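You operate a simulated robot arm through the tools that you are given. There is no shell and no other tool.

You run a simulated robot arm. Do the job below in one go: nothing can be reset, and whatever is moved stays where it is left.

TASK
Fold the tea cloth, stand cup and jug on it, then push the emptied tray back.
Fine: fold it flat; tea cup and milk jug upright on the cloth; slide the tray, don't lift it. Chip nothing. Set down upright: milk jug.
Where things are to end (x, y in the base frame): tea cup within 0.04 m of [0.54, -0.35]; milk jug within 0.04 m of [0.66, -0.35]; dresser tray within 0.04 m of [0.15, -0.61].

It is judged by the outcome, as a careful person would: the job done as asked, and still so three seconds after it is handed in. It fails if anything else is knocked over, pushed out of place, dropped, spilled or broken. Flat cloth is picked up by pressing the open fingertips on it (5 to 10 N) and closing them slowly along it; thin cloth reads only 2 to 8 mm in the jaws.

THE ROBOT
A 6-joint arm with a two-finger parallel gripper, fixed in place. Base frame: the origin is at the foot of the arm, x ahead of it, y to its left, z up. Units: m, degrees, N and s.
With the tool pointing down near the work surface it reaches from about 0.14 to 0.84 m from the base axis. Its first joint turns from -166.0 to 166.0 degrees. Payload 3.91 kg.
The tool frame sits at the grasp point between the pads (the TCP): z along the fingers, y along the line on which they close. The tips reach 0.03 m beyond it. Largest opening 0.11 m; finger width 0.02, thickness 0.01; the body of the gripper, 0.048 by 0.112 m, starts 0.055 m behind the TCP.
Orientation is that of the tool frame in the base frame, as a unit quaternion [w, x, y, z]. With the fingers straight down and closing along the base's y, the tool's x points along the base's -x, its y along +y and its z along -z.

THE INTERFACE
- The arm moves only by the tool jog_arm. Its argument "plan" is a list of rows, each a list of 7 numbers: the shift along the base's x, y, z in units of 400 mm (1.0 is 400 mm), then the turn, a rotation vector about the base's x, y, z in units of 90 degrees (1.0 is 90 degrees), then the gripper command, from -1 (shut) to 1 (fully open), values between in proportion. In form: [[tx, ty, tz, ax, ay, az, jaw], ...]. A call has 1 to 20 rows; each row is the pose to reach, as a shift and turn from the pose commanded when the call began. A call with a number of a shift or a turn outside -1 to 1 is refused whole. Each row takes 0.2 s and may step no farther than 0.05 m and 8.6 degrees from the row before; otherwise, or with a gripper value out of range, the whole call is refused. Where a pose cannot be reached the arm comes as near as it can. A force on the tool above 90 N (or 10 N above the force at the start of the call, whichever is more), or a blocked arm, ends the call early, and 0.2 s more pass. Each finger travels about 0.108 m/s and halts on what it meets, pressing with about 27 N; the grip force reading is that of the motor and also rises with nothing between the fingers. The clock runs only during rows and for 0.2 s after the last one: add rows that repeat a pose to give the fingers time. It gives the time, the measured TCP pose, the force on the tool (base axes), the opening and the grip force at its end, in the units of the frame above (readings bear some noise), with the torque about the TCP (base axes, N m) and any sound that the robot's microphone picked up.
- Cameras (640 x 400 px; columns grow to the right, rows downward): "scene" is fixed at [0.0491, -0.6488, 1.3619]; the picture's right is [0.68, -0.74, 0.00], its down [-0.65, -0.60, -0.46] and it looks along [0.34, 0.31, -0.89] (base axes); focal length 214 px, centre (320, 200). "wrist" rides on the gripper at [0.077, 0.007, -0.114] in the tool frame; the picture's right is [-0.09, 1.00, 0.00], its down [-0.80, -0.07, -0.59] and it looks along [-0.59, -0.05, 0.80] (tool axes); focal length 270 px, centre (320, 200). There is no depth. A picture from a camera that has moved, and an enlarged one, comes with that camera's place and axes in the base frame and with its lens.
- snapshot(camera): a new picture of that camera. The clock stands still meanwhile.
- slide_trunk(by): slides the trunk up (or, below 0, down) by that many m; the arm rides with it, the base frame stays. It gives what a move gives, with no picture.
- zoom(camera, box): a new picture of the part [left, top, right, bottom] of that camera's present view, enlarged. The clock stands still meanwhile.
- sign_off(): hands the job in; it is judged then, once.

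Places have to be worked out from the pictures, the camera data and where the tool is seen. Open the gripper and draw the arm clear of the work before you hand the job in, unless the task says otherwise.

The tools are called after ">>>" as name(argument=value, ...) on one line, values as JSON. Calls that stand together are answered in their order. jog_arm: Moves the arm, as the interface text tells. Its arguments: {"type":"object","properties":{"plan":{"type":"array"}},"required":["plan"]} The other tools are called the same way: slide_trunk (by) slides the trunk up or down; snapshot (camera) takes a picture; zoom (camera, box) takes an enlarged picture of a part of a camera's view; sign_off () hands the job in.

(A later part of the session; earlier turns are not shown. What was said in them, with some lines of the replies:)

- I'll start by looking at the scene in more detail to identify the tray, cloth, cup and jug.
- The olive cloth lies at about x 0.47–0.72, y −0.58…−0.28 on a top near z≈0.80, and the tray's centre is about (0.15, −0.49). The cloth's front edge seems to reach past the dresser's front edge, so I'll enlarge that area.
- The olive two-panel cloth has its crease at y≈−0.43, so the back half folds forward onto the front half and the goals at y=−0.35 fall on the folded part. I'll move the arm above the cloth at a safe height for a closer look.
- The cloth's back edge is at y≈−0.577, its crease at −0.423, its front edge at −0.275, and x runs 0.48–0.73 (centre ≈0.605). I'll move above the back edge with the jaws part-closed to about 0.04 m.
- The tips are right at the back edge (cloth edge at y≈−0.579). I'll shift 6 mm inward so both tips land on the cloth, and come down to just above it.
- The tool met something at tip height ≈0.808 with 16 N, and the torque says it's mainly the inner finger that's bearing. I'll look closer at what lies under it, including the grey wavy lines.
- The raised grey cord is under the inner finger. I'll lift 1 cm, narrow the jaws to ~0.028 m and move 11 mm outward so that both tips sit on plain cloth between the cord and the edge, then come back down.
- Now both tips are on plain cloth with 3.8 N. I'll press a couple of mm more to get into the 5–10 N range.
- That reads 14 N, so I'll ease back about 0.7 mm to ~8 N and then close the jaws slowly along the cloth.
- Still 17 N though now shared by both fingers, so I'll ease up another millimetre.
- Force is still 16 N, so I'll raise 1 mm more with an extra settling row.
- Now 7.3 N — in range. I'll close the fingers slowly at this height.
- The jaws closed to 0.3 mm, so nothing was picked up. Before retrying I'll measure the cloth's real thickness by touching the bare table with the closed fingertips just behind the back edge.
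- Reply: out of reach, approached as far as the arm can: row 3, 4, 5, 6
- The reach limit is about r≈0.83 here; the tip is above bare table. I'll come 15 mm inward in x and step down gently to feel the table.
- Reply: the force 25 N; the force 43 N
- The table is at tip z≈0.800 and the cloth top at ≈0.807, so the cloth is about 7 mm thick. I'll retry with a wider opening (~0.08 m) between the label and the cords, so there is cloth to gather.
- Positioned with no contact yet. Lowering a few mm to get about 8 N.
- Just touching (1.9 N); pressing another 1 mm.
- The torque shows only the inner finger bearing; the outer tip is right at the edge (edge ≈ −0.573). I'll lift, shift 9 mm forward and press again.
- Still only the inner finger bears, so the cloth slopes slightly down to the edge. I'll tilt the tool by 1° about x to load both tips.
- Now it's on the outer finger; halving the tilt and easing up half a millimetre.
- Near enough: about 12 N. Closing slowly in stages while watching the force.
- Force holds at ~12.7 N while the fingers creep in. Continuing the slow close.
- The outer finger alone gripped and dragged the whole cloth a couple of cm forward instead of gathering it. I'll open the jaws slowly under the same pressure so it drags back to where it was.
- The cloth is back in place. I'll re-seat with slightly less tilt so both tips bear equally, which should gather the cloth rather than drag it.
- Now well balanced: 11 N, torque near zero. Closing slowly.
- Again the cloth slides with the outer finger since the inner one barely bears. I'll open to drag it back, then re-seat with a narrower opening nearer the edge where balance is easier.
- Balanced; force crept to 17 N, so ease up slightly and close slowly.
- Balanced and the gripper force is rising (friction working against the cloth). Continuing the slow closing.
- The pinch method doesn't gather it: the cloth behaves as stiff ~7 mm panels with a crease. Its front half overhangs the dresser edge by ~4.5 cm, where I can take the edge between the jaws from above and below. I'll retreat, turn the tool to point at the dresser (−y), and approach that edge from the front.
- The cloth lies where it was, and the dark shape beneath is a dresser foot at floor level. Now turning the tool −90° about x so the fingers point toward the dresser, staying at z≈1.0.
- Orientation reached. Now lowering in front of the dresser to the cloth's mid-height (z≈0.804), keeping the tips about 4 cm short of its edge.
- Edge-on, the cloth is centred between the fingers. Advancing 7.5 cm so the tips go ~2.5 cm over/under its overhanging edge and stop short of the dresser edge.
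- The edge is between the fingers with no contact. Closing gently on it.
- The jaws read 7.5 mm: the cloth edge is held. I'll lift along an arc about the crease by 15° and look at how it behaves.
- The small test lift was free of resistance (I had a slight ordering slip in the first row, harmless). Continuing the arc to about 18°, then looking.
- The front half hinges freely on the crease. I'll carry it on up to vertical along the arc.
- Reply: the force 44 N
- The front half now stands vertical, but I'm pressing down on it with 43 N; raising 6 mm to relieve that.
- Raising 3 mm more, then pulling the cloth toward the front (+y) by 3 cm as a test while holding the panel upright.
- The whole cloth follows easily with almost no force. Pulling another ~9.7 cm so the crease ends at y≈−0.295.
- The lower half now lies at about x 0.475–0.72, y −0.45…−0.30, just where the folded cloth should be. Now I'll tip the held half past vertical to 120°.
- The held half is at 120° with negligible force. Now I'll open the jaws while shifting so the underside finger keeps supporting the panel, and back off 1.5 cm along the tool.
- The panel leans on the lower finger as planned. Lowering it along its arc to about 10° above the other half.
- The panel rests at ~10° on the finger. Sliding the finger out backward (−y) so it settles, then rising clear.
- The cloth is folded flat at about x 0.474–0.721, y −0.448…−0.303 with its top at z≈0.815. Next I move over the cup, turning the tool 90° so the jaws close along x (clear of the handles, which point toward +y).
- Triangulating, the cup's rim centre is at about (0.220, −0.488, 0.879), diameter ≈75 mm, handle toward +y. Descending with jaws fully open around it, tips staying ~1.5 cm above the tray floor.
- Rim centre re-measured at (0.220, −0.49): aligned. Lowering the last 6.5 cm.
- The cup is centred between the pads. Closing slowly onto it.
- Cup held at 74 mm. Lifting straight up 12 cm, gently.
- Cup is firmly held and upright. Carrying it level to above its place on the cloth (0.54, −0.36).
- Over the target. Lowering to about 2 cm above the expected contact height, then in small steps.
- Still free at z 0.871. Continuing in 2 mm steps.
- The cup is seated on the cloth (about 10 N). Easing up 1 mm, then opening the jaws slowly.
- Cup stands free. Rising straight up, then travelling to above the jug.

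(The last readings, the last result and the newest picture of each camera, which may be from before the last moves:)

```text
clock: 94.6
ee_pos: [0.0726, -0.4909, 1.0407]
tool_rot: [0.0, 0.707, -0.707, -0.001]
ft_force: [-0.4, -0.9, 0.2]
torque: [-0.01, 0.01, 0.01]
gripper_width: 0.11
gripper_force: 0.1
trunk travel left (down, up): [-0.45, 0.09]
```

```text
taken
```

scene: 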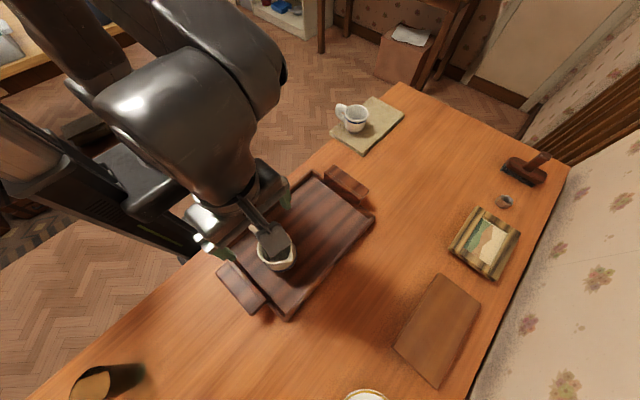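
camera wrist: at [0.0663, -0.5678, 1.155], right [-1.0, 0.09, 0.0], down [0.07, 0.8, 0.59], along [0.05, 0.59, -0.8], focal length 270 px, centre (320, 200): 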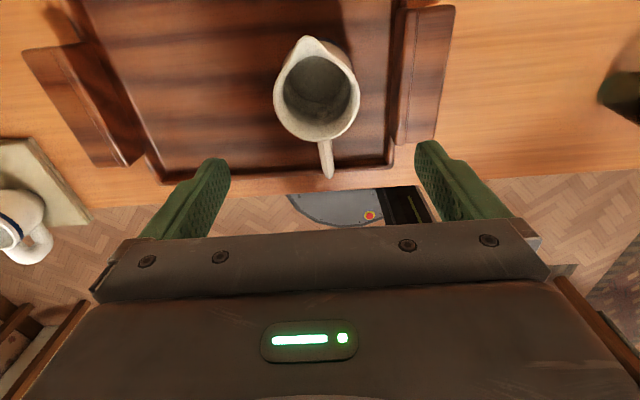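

The cup stands well on the cloth. The jug's rim centre triangulates to about (0.074, −0.504, 0.92), diameter ≈74 mm. Aligning and lowering partway to check.

>>> jog_arm(plan=[[0.0035, -0.029, 0, 0, 0, 0, 1], [0.0035, -0.029, -0.08, 0, 0, 0, 1], [0.0035, -0.029, -0.15, 0, 0, 0, 1], [0.0035, -0.029, -0.18, 0, 0, 0, 1], [0.0035, -0.029, -0.18, 0, 0, 0, 1]])

>>> snapshot(camera="wrist")

```text
clock: 95.8
ee_pos: [0.0749, -0.5027, 0.9669]
tool_rot: [0.0, -0.707, 0.707, -0.001]
ft_force: [-0.4, -0.3, 0.0]
torque: [-0.02, 0.0, 0.05]
gripper_width: 0.1101
gripper_force: 0.1
trunk travel left (down, up): [-0.45, 0.09]
```

```text
taken
camera wrist: at [0.0692, -0.5799, 1.0814], right [-1.0, 0.09, 0.0], down [0.07, 0.8, 0.59], along [0.05, 0.59, -0.8], focal length 270 px, centre (320, 200)
```

wrist: 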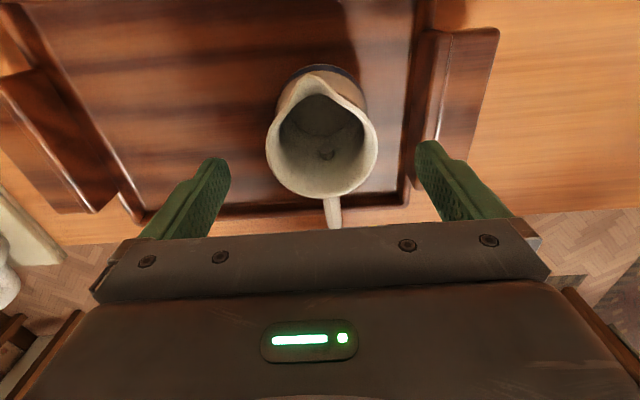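

Aligned (rim centre ≈ (0.075, −0.504, 0.919)). Lowering to TCP z≈0.885 and closing slowly.

>>> jog_arm(plan=[[0, -0.002, -0.07, 0, 0, 0, 1], [0, -0.002, -0.13, 0, 0, 0, 1], [0, -0.002, -0.175, 0, 0, 0, 1], [0, -0.002, -0.205, 0, 0, 0, 1], [0, -0.002, -0.205, 0, 0, 0, 1]])

>>> jog_arm(plan=[[0, 0, 0, 0, 0, 0, 0.8], [0, 0, 0, 0, 0, 0, 0.65], [0, 0, 0, 0, 0, 0, 0.55], [0, 0, 0, 0, 0, 0, 0.45], [0, 0, 0, 0, 0, 0, 0.35], [0, 0, 0, 0, 0, 0, 0.25], [0, 0, 0, 0, 0, 0, 0.1], [0, 0, 0, 0, 0, 0, 0], [0, 0, 0, 0, 0, 0, 0]])

>>> snapshot(camera="wrist")

```text
clock: 97.0
ee_pos: [0.0758, -0.5031, 0.8838]
tool_rot: [0.0, 0.707, -0.707, 0.0]
ft_force: [-0.1, 0.8, -0.5]
torque: [0.01, 0.04, 0.02]
gripper_width: 0.1099
gripper_force: 0.0
trunk travel left (down, up): [-0.45, 0.09]
```

```text
clock: 99.0
ee_pos: [0.075, -0.5017, 0.8841]
tool_rot: [-0.001, 0.707, -0.707, 0.0]
ft_force: [-1.1, -0.7, 1.2]
torque: [0.0, -0.01, -0.02]
gripper_width: 0.073
gripper_force: 27.4
trunk travel left (down, up): [-0.45, 0.09]
```

```text
taken
camera wrist: at [0.0696, -0.5792, 0.999], right [-1.0, 0.09, 0.0], down [0.07, 0.8, 0.59], along [0.05, 0.59, -0.8], focal length 270 px, centre (320, 200)
```

wrist: 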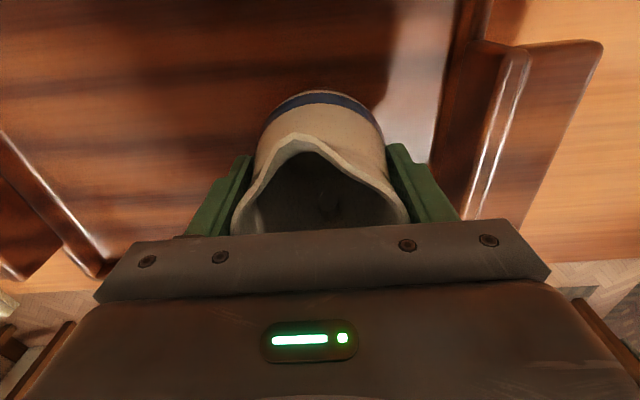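

Jug held at 73 mm. Lifting it slowly and vertically by ~12 cm.

>>> jog_arm(plan=[[0, 0, 0.01, 0, 0, 0, -0.1], [0, 0, 0.025, 0, 0, 0, -0.1], [0, 0, 0.05, 0, 0, 0, -0.1], [0, 0, 0.08, 0, 0, 0, -0.1], [0, 0, 0.12, 0, 0, 0, -0.1], [0, 0, 0.16, 0, 0, 0, -0.1], [0, 0, 0.2, 0, 0, 0, -0.1], [0, 0, 0.24, 0, 0, 0, -0.1], [0, 0, 0.275, 0, 0, 0, -0.1], [0, 0, 0.295, 0, 0, 0, -0.1], [0, 0, 0.3, 0, 0, 0, -0.1], [0, 0, 0.3, 0, 0, 0, -0.1]])

>>> snapshot(camera="wrist")

>>> zoom(camera="scene", box=[200, 150, 400, 330])

```text
clock: 101.6
ee_pos: [0.0762, -0.5032, 1.0062]
tool_rot: [-0.001, -0.707, 0.708, 0.001]
ft_force: [0.8, -0.3, -2.0]
torque: [-0.05, -0.01, 0.01]
gripper_width: 0.0728
gripper_force: 26.9
trunk travel left (down, up): [-0.45, 0.09]
```

```text
taken
camera wrist: at [0.0698, -0.5798, 1.1207], right [-1.0, 0.09, 0.0], down [0.07, 0.8, 0.59], along [0.05, 0.59, -0.8], focal length 270 px, centre (320, 200)
```

wrist: 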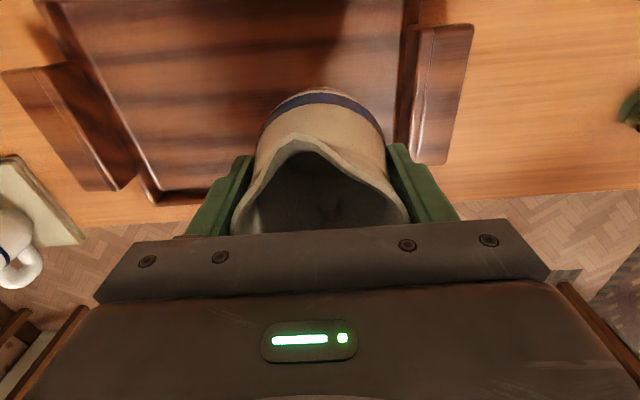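

```text
2.22 times, centred on (300, 240) of scene
camera zoom: at [0.0491, -0.6488, 1.3619], right [0.68, -0.74, 0.0], down [-0.65, -0.6, -0.46], along [0.34, 0.31, -0.89], focal length 477 px, centre (364, 111)
```

zoom: 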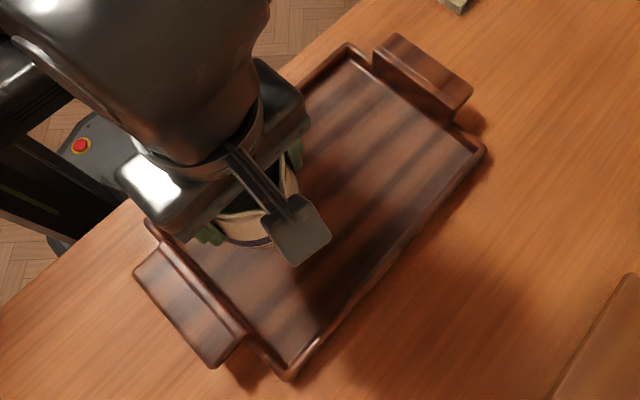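

Jug is held upright with the tray now empty. Raising a little more and carrying it toward the cloth, high above the cup.

>>> jog_arm(plan=[[0.02, 0.005, 0.03, 0, 0, 0, -0.1], [0.06, 0.015, 0.07, 0, 0, 0, -0.1], [0.12, 0.029, 0.1, 0, 0, 0, -0.1], [0.19, 0.046, 0.11, 0, 0, 0, -0.1], [0.27, 0.066, 0.11, 0, 0, 0, -0.1], [0.35, 0.086, 0.11, 0, 0, 0, -0.1], [0.43, 0.105, 0.11, 0, 0, 0, -0.1], [0.51, 0.125, 0.11, 0, 0, 0, -0.1], [0.59, 0.144, 0.11, 0, 0, 0, -0.1], [0.67, 0.164, 0.11, 0, 0, 0, -0.1], [0.75, 0.184, 0.11, 0, 0, 0, -0.1], [0.83, 0.203, 0.11, 0, 0, 0, -0.1], [0.91, 0.223, 0.11, 0, 0, 0, -0.1], [0.97, 0.237, 0.11, 0, 0, 0, -0.1], [1.0, 0.245, 0.11, 0, 0, 0, -0.1], [1.0, 0.245, 0.11, 0, 0, 0, -0.1]])

```text
clock: 105.0
ee_pos: [0.4785, -0.4039, 1.048]
tool_rot: [0.0, 0.707, -0.707, 0.0]
ft_force: [0.7, 0.1, -2.8]
torque: [-0.06, 0.01, -0.01]
gripper_width: 0.073
gripper_force: 26.8
trunk travel left (down, up): [-0.45, 0.09]
```

Halfway, still steady. Moving on to above (0.664, −0.36).

>>> jog_arm(plan=[[0.03, 0.007, 0, 0, 0, 0, -0.1], [0.08, 0.019, 0, 0, 0, 0, -0.1], [0.15, 0.035, 0, 0, 0, 0, -0.1], [0.22, 0.052, 0, 0, 0, 0, -0.1], [0.29, 0.069, 0, 0, 0, 0, -0.1], [0.36, 0.085, 0, 0, 0, 0, -0.1], [0.42, 0.099, 0, 0, 0, 0, -0.1], [0.455, 0.107, 0, 0, 0, 0, -0.1], [0.465, 0.11, 0, 0, 0, 0, -0.1], [0.465, 0.11, 0, 0, 0, 0, -0.1]])

>>> snapshot(camera="wrist")

>>> zoom(camera="scene", box=[280, 50, 460, 190])

```text
clock: 107.2
ee_pos: [0.6622, -0.36, 1.0465]
tool_rot: [0.001, 0.708, -0.707, -0.001]
ft_force: [-0.7, 0.2, -2.8]
torque: [-0.04, 0.02, 0.02]
gripper_width: 0.0731
gripper_force: 26.3
trunk travel left (down, up): [-0.45, 0.09]
```

```text
taken
camera wrist: at [0.6561, -0.4376, 1.1626], right [-1.0, 0.09, 0.0], down [0.07, 0.8, 0.59], along [0.05, 0.59, -0.8], focal length 270 px, centre (320, 200)
```

wrist: 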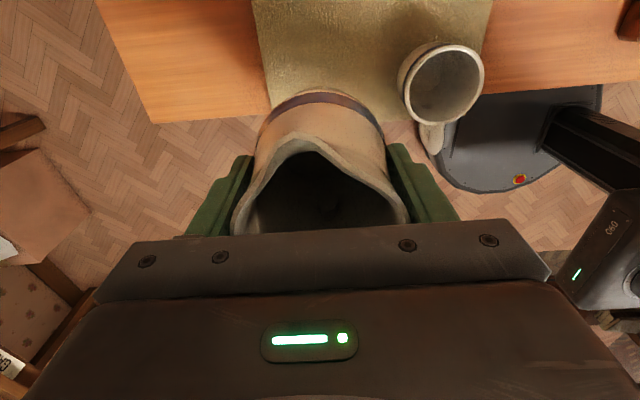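

```text
2.86 times, centred on (370, 120) of scene
camera zoom: at [0.0491, -0.6488, 1.3619], right [0.68, -0.74, 0.0], down [-0.65, -0.6, -0.46], along [0.34, 0.31, -0.89], focal length 613 px, centre (177, 429)
```

zoom: 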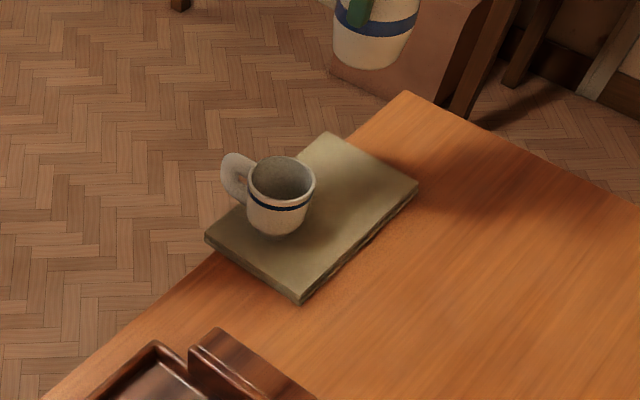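

The cup is at (0.544, −0.36); the jug is well placed at x≈0.662. Lowering to ~1.5 cm above contact, then small steps.

>>> jog_arm(plan=[[0, 0, -0.03, 0, 0, 0, -0.1], [0, 0, -0.08, 0, 0, 0, -0.1], [0, 0, -0.14, 0, 0, 0, -0.1], [0, 0, -0.2, 0, 0, 0, -0.1], [0, 0, -0.26, 0, 0, 0, -0.1], [0, 0, -0.31, 0, 0, 0, -0.1], [0, 0, -0.34, 0, 0, 0, -0.1], [0, 0, -0.352, 0, 0, 0, -0.1], [0, 0, -0.352, 0, 0, 0, -0.1]])

>>> jog_arm(plan=[[0, 0, -0.008, 0, 0, 0, -0.1], [0, 0, -0.016, 0, 0, 0, -0.1], [0, 0, -0.022, 0, 0, 0, -0.1], [0, 0, -0.022, 0, 0, 0, -0.1]])

```text
clock: 109.2
ee_pos: [0.6612, -0.3619, 0.9088]
tool_rot: [-0.001, -0.707, 0.707, 0.0]
ft_force: [-0.5, -0.2, -3.1]
torque: [-0.05, -0.02, -0.02]
gripper_width: 0.0733
gripper_force: 27.0
trunk travel left (down, up): [-0.45, 0.09]
```

```text
clock: 110.2
ee_pos: [0.6614, -0.3605, 0.8993]
tool_rot: [-0.001, -0.707, 0.707, 0.001]
ft_force: [-0.1, 0.7, -2.8]
torque: [-0.02, 0.0, -0.03]
gripper_width: 0.0733
gripper_force: 27.0
trunk travel left (down, up): [-0.45, 0.09]
```

Still hanging free at 0.899. Continuing down 4 mm, then 2 mm at a time.

>>> jog_arm(plan=[[0, 0, -0.006, 0, 0, 0, -0.1], [0, 0, -0.012, 0, 0, 0, -0.1], [0, 0, -0.012, 0, 0, 0, -0.1]])

>>> jog_arm(plan=[[0, 0, -0.004, 0, 0, 0, -0.1], [0, 0, -0.006, 0, 0, 0, -0.1], [0, 0, -0.006, 0, 0, 0, -0.1]])

```text
clock: 111.0
ee_pos: [0.6627, -0.3585, 0.8946]
tool_rot: [-0.001, -0.707, 0.707, 0.001]
ft_force: [0.1, 0.4, -2.7]
torque: [-0.07, -0.05, 0.01]
gripper_width: 0.0731
gripper_force: 27.1
trunk travel left (down, up): [-0.45, 0.09]
```

```text
clock: 111.8
ee_pos: [0.6621, -0.36, 0.8916]
tool_rot: [0.0, 0.707, -0.707, -0.001]
ft_force: [0.7, 0.1, -1.6]
torque: [-0.04, 0.02, -0.03]
gripper_width: 0.0731
gripper_force: 26.7
trunk travel left (down, up): [-0.45, 0.09]
```

Just about touching. One more millimetre or so.

>>> jog_arm(plan=[[0, 0, -0.003, 0, 0, 0, -0.1], [0, 0, -0.004, 0, 0, 0, -0.1], [0, 0, -0.004, 0, 0, 0, -0.1]])

>>> zoom(camera="scene", box=[310, 60, 430, 160])

```text
clock: 112.6
ee_pos: [0.6623, -0.3612, 0.8911]
tool_rot: [-0.001, -0.707, 0.707, 0.001]
ft_force: [0.5, -0.8, -2.5]
torque: [-0.02, 0.0, -0.02]
gripper_width: 0.0731
gripper_force: 27.2
trunk travel left (down, up): [-0.45, 0.09]
```

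```text
4.00 times, centred on (370, 110) of scene
camera zoom: at [0.0491, -0.6488, 1.3619], right [0.68, -0.74, 0.0], down [-0.65, -0.6, -0.46], along [0.34, 0.31, -0.89], focal length 858 px, centre (120, 560)
```

zoom: 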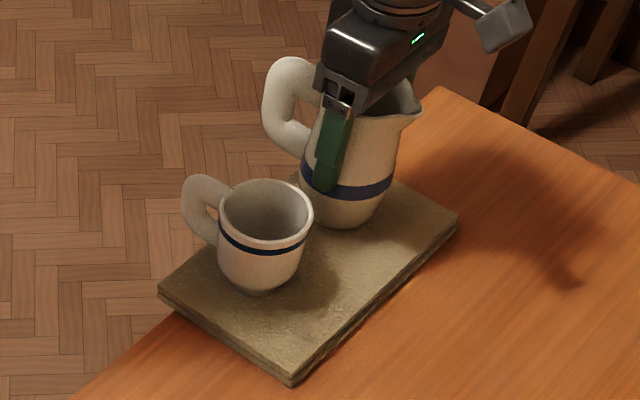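

Not yet resting (−2.5 N is its weight). Another 2 mm in small steps.

>>> jog_arm(plan=[[0, 0, -0.0025, 0, 0, 0, -0.1], [0, 0, -0.005, 0, 0, 0, -0.1], [0, 0, -0.005, 0, 0, 0, -0.1]])

```text
clock: 113.4
ee_pos: [0.6625, -0.3606, 0.8909]
tool_rot: [-0.001, -0.707, 0.707, -0.001]
ft_force: [1.5, -0.2, 9.8]
torque: [0.23, -0.16, -0.07]
gripper_width: 0.0728
gripper_force: 27.3
trunk travel left (down, up): [-0.45, 0.09]
```

The jug is seated (≈12 N). Easing 1 mm and opening slowly to about 0.095 m only, keeping the finger off the cup.

>>> jog_arm(plan=[[0, 0, 0.0025, 0, 0, 0, 0.1], [0, 0, 0.0025, 0, 0, 0, 0.3], [0, 0, 0.0025, 0, 0, 0, 0.36], [0, 0, 0.0025, 0, 0, 0, 0.45], [0, 0, 0.0025, 0, 0, 0, 0.58], [0, 0, 0.0025, 0, 0, 0, 0.73], [0, 0, 0.0025, 0, 0, 0, 0.73]])

>>> snapshot(camera="wrist")

```text
clock: 115.0
ee_pos: [0.6638, -0.3618, 0.889]
tool_rot: [0.0, -0.707, 0.708, 0.001]
ft_force: [0.6, 0.6, -0.2]
torque: [0.01, -0.03, -0.01]
gripper_width: 0.095
gripper_force: 0.2
trunk travel left (down, up): [-0.45, 0.09]
```

```text
taken
camera wrist: at [0.6567, -0.4374, 1.0047], right [-1.0, 0.09, 0.0], down [0.07, 0.8, 0.59], along [0.05, 0.59, -0.8], focal length 270 px, centre (320, 200)
```

wrist: 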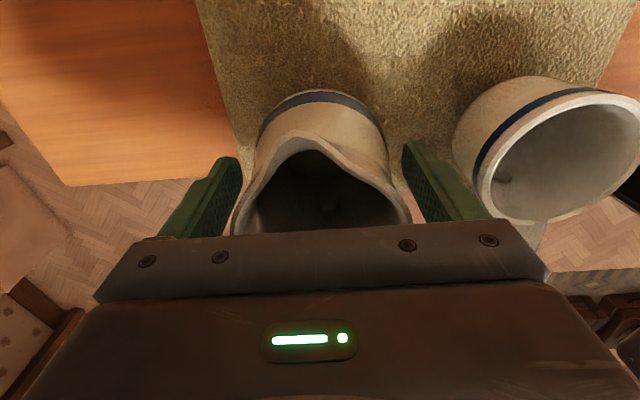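

Jug stands free. Rising straight up and then travelling back to above the tray's front edge.

>>> jog_arm(plan=[[0, 0, 0.05, 0, 0, 0, 0.73], [0, 0, 0.14, 0, 0, 0, 0.73], [0, 0, 0.24, 0, 0, 0, 0.73], [0, 0, 0.34, 0, 0, 0, 0.73], [0, 0, 0.4, 0, 0, 0, 0.73], [-0.1, 0, 0.4, 0, 0, 0, 1], [-0.2, 0, 0.4, 0, 0, 0, 1], [-0.3, 0, 0.4, 0, 0, 0, 1], [-0.4, 0, 0.4, 0, 0, 0, 1], [-0.5, 0, 0.4, 0, 0, 0, 1], [-0.6, 0, 0.4, 0, 0, 0, 1], [-0.7, 0, 0.4, 0, 0, 0, 1], [-0.8, 0, 0.4, 0, 0, 0, 1], [-0.9, 0, 0.4, 0, 0, 0, 1], [-1.0, 0, 0.4, 0, 0, 0, 1], [-1.0, 0, 0.4, 0, 0, 0, 1]])

>>> jog_arm(plan=[[-0.09, 0, 0, 0, 0, 0, 1], [-0.18, 0, 0, 0, 0, 0, 1], [-0.28, 0, 0, 0, 0, 0, 1], [-0.28, 0, 0, 0, 0, 0, 1]])

>>> snapshot(camera="wrist")

>>> snapshot(camera="scene")

```text
clock: 118.4
ee_pos: [0.261, -0.3627, 1.0527]
tool_rot: [0.0, -0.707, 0.707, 0.001]
ft_force: [0.1, -0.2, -0.5]
torque: [0.02, -0.06, -0.01]
gripper_width: 0.11
gripper_force: 0.0
trunk travel left (down, up): [-0.45, 0.09]
```

```text
clock: 119.4
ee_pos: [0.1497, -0.3625, 1.0529]
tool_rot: [0.001, -0.707, 0.708, -0.001]
ft_force: [0.3, 0.3, 0.2]
torque: [0.0, -0.02, 0.0]
gripper_width: 0.1099
gripper_force: 0.1
trunk travel left (down, up): [-0.45, 0.09]
```

```text
taken
camera wrist: at [0.1427, -0.4397, 1.1663], right [-1.0, 0.09, 0.0], down [0.07, 0.8, 0.59], along [0.05, 0.59, -0.8], focal length 270 px, centre (320, 200)
```

wrist: 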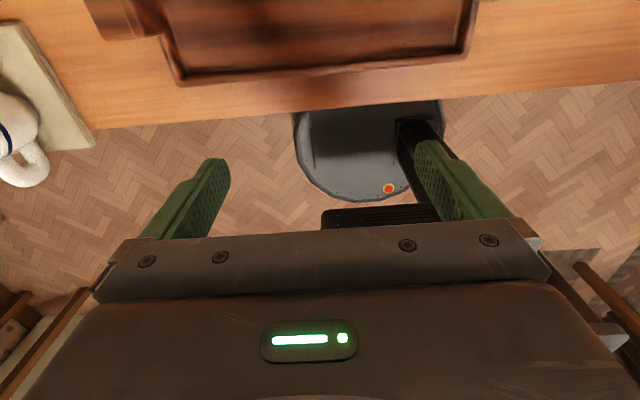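

```text
taken
```

scene: 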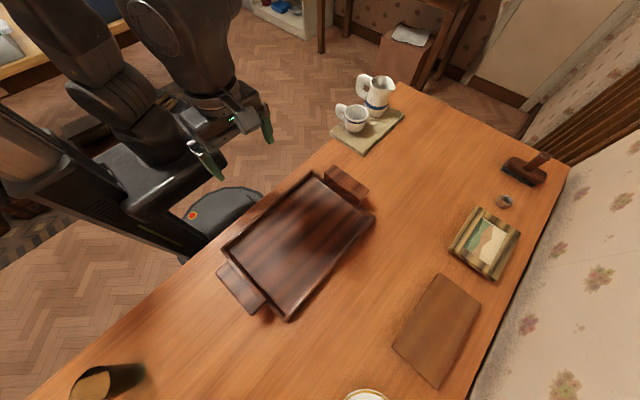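

Tray is empty; its front edge lies at y≈−0.375 parallel to x, centre ≈(0.148, −0.49). I'll lower the open fingers in front of it (between it and the dresser edge at −0.323), tips just above the table.

>>> jog_arm(plan=[[0, 0.033, 0, 0, 0, 0, 1], [0, 0.033, -0.1, 0, 0, 0, 1], [0, 0.033, -0.2, 0, 0, 0, 1], [0, 0.033, -0.3, 0, 0, 0, 1], [0, 0.033, -0.4, 0, 0, 0, 1], [0, 0.033, -0.48, 0, 0, 0, 1], [0, 0.033, -0.52, 0, 0, 0, 1], [0, 0.033, -0.538, 0, 0, 0, 1], [0, 0.033, -0.538, 0, 0, 0, 1]])

>>> snapshot(camera="wrist")

>>> zoom(camera="scene", box=[180, 120, 400, 330])

```text
clock: 121.4
ee_pos: [0.1496, -0.347, 0.835]
tool_rot: [-0.001, -0.706, 0.708, 0.0]
ft_force: [-0.2, 0.2, 1.3]
torque: [0.01, 0.0, -0.03]
gripper_width: 0.1099
gripper_force: 0.0
trunk travel left (down, up): [-0.45, 0.09]
```

```text
taken
camera wrist: at [0.1441, -0.4247, 0.9493], right [-1.0, 0.09, 0.0], down [0.07, 0.8, 0.59], along [0.05, 0.59, -0.8], focal length 270 px, centre (320, 200)
```

wrist: 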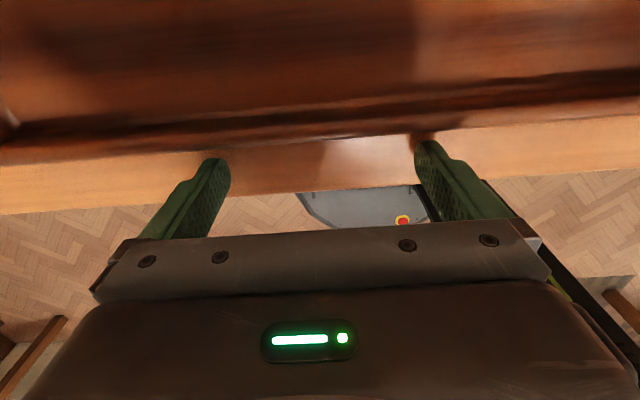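

```text
1.90 times, centred on (290, 225) of scene
camera zoom: at [0.0491, -0.6488, 1.3619], right [0.68, -0.74, 0.0], down [-0.65, -0.6, -0.46], along [0.34, 0.31, -0.89], focal length 408 px, centre (377, 152)
```

zoom: 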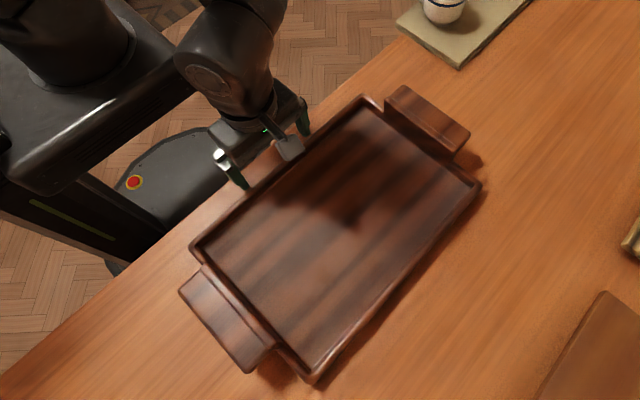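

In position with clear space in front of the rim. Pushing slowly toward −y, first part with force check.

>>> jog_arm(plan=[[0, -0.015, 0, 0, 0, 0, 1], [0, -0.03, 0, 0, 0, 0, 1], [0, -0.045, 0, 0, 0, 0, 1], [0, -0.06, 0, 0, 0, 0, 1], [0, -0.075, 0, 0, 0, 0, 1], [0, -0.09, 0, 0, 0, 0, 1], [0, -0.105, 0, 0, 0, 0, 1]])

>>> zoom(camera="scene", box=[180, 120, 400, 330])

```text
clock: 123.0
ee_pos: [0.1513, -0.3891, 0.8349]
tool_rot: [0.0, 0.707, -0.707, 0.0]
ft_force: [0.7, 2.9, -0.5]
torque: [0.06, -0.06, 0.05]
gripper_width: 0.1098
gripper_force: 0.2
trunk travel left (down, up): [-0.45, 0.09]
```

```text
1.90 times, centred on (290, 225) of scene
camera zoom: at [0.0491, -0.6488, 1.3619], right [0.68, -0.74, 0.0], down [-0.65, -0.6, -0.46], along [0.34, 0.31, -0.89], focal length 408 px, centre (377, 152)
```

zoom: 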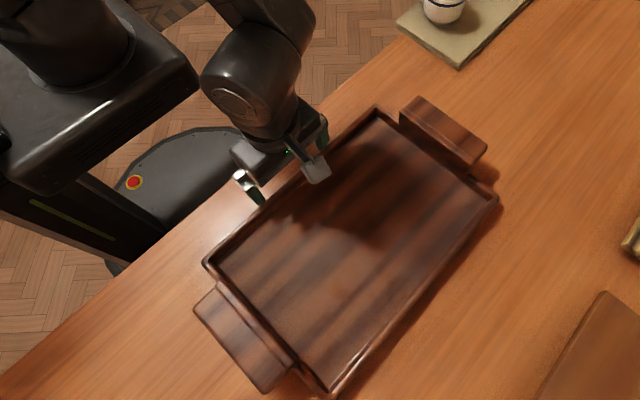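

It slides smoothly (≈3 N). Continuing another 8.5 cm slowly.

>>> jog_arm(plan=[[0, -0.015, 0, 0, 0, 0, 1], [0, -0.03, 0, 0, 0, 0, 1], [0, -0.045, 0, 0, 0, 0, 1], [0, -0.06, 0, 0, 0, 0, 1], [0, -0.075, 0, 0, 0, 0, 1], [0, -0.09, 0, 0, 0, 0, 1], [0, -0.105, 0, 0, 0, 0, 1], [0, -0.12, 0, 0, 0, 0, 1], [0, -0.135, 0, 0, 0, 0, 1], [0, -0.15, 0, 0, 0, 0, 1], [0, -0.165, 0, 0, 0, 0, 1], [0, -0.18, 0, 0, 0, 0, 1], [0, -0.195, 0, 0, 0, 0, 1], [0, -0.2125, 0, 0, 0, 0, 1], [0, -0.2125, 0, 0, 0, 0, 1]])

>>> snapshot(camera="scene")

>>> zoom(camera="scene", box=[200, 120, 420, 350])

```text
clock: 126.2
ee_pos: [0.1509, -0.4753, 0.8349]
tool_rot: [0.0, 0.707, -0.707, 0.001]
ft_force: [0.1, 1.2, -0.3]
torque: [0.0, 0.02, -0.02]
gripper_width: 0.1101
gripper_force: 0.0
trunk travel left (down, up): [-0.45, 0.09]
```

```text
taken
```

scene: 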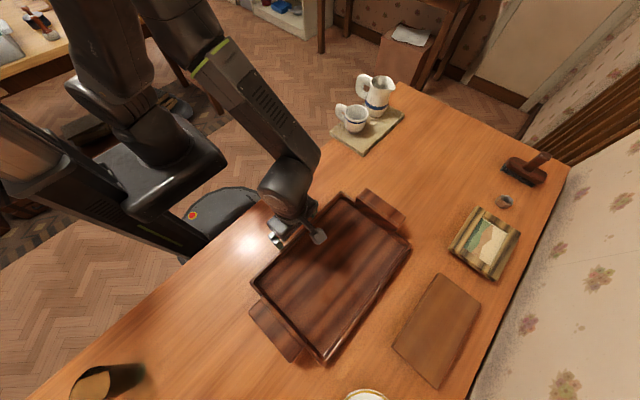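

```text
1.74 times, centred on (310, 235) of scene
camera zoom: at [0.0491, -0.6488, 1.3619], right [0.68, -0.74, 0.0], down [-0.65, -0.6, -0.46], along [0.34, 0.31, -0.89], focal length 373 px, centre (337, 139)
```

zoom: 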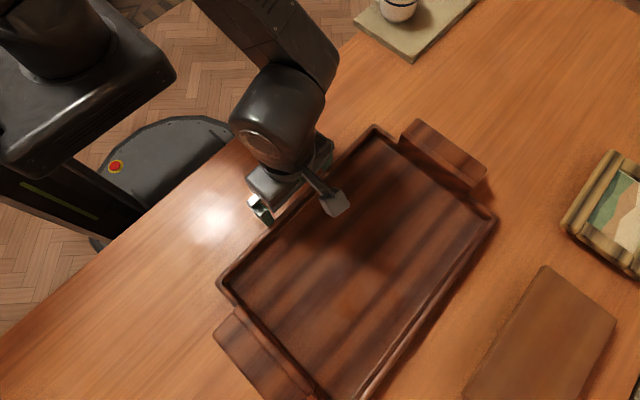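

The tray's corners put its centre at about (0.149, −0.603), square to the dresser. A final 6 mm push, then back off and rise.

>>> jog_arm(plan=[[0, -0.008, 0, 0, 0, 0, 1], [0, -0.016, 0, 0, 0, 0, 1], [0, -0.016, 0, 0, 0, 0, 1]])

>>> jog_arm(plan=[[0, 0.04, 0, 0, 0, 0, 1], [0, 0.12, 0, 0, 0, 0, 1], [0, 0.18, 0.05, 0, 0, 0, 1], [0, 0.24, 0.15, 0, 0, 0, 1], [0, 0.3, 0.27, 0, 0, 0, 1], [0, 0.36, 0.39, 0, 0, 0, 1], [0, 0.4, 0.5, 0, 0, 0, 1], [0, 0.4, 0.6, 0, 0, 0, 1], [0, 0.4, 0.7, 0, 0, 0, 1], [0, 0.4, 0.7, 0, 0, 0, 1]])

>>> snapshot(camera="scene")

>>> zoom(camera="scene", box=[310, 60, 430, 160])

>>> zoom(camera="scene", box=[230, 170, 430, 370])

```text
clock: 127.0
ee_pos: [0.1511, -0.4799, 0.835]
tool_rot: [0.0, 0.707, -0.707, -0.001]
ft_force: [-0.2, 3.0, 0.6]
torque: [0.06, -0.06, 0.01]
gripper_width: 0.1097
gripper_force: 0.0
trunk travel left (down, up): [-0.45, 0.09]
```

```text
refused: row 5 steps farther than a row can; nothing moved
```

```text
taken
```

scene: 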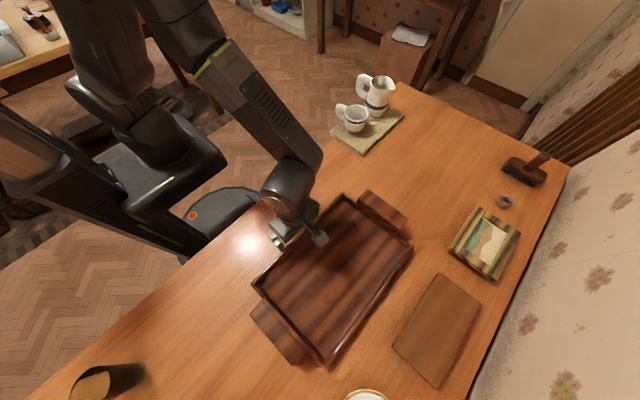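

```text
4.00 times, centred on (370, 110) of scene
camera zoom: at [0.0491, -0.6488, 1.3619], right [0.68, -0.74, 0.0], down [-0.65, -0.6, -0.46], along [0.34, 0.31, -0.89], focal length 858 px, centre (120, 560)
```

zoom: 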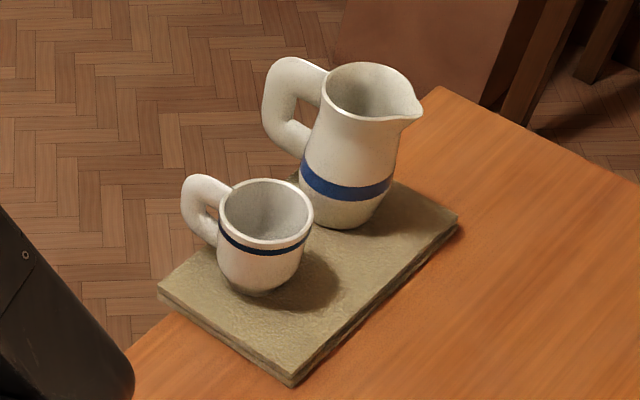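

```text
2.00 times, centred on (330, 270) of scene
camera zoom: at [0.0491, -0.6488, 1.3619], right [0.68, -0.74, 0.0], down [-0.65, -0.6, -0.46], along [0.34, 0.31, -0.89], focal length 429 px, centre (300, 60)
```

zoom: 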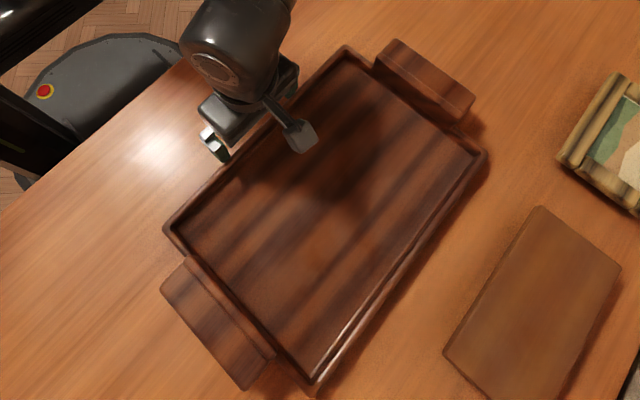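

Cup and jug stand upright on the folded cloth and the tray is in place; the retreat was refused for a too-long step. Backing off in smaller steps.

>>> jog_arm(plan=[[0, 0.04, 0, 0, 0, 0, 1], [0, 0.12, 0, 0, 0, 0, 1], [0, 0.18, 0.05, 0, 0, 0, 1], [0, 0.22, 0.13, 0, 0, 0, 1], [0, 0.26, 0.22, 0, 0, 0, 1], [0, 0.3, 0.31, 0, 0, 0, 1], [0, 0.34, 0.4, 0, 0, 0, 1], [0, 0.38, 0.49, 0, 0, 0, 1], [0, 0.4, 0.58, 0, 0, 0, 1], [0, 0.4, 0.67, 0, 0, 0, 1], [0, 0.4, 0.67, 0, 0, 0, 1]])

>>> snapshot(camera="scene")

>>> zoom(camera="scene", box=[230, 170, 430, 370])

```text
clock: 129.4
ee_pos: [0.1496, -0.3203, 1.1059]
tool_rot: [0.0, -0.707, 0.707, 0.001]
ft_force: [-0.5, 0.3, 0.0]
torque: [0.01, -0.02, 0.02]
gripper_width: 0.1101
gripper_force: 0.1
trunk travel left (down, up): [-0.45, 0.09]
```

```text
taken
```

scene: 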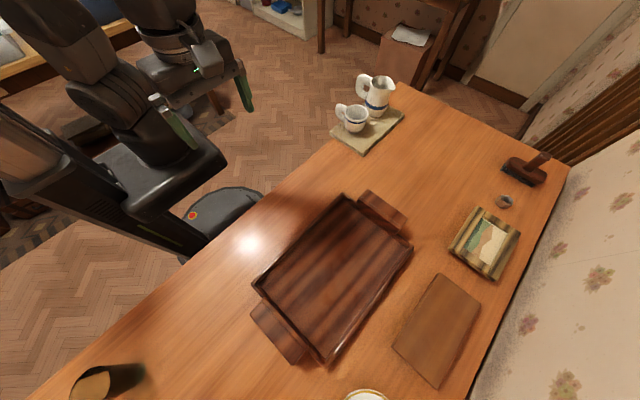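

```text
2.00 times, centred on (330, 270) of scene
camera zoom: at [0.0491, -0.6488, 1.3619], right [0.68, -0.74, 0.0], down [-0.65, -0.6, -0.46], along [0.34, 0.31, -0.89], focal length 429 px, centre (300, 60)
```

zoom: 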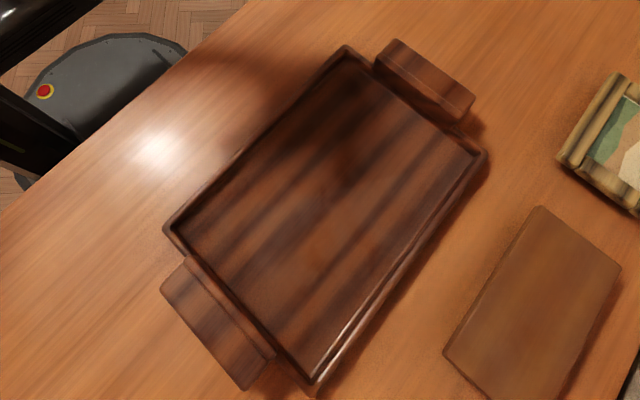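

Everything checks out. The cloth is folded flat, the cup is at about (0.544, −0.36) and the jug at about (0.663, −0.361), both upright on it. The tray centre is at about (0.150, −0.61), and nothing else has moved. The gripper is open and clear, so I'm handing in the job.

>>> sign_off()

```text
The job is handed in.
```

The job is done and handed in. The cloth is folded flat, the cup and jug stand upright on it, and the emptied tray has been slid back.

Final positions, worked out from the last camera pictures and tool readings:

| Item | Position (x, y) | Target | Off by about |
|---|---|---|---|
| Tea cup | (0.544, −0.360) | (0.54, −0.35) | 0.01 m |
| Milk jug | (0.663, −0.361) | (0.66, −0.35) | 0.01 m |
| Dresser tray | (0.150, −0.611) | (0.15, −0.61) | under 0.005 m |

- **The fold:** The press-and-close pick-up did not work because the cloth behaved like two stiff halves on a crease. I gripped the front edge where it overhung the dresser, stood that half up, and pulled the cloth forward. Then I laid the held half down over the other one.
- **Overhang:** The folded cloth runs about 2 cm past the dresser's front edge, which is at y ≈ −0.32. That is less overhang than it had at the start.
- **Knocks:** The cup and jug were set down slowly, with about 10–12 N at contact. The tray was pushed with about 3 N and not lifted. Nothing else on the dresser moved in the pictures.
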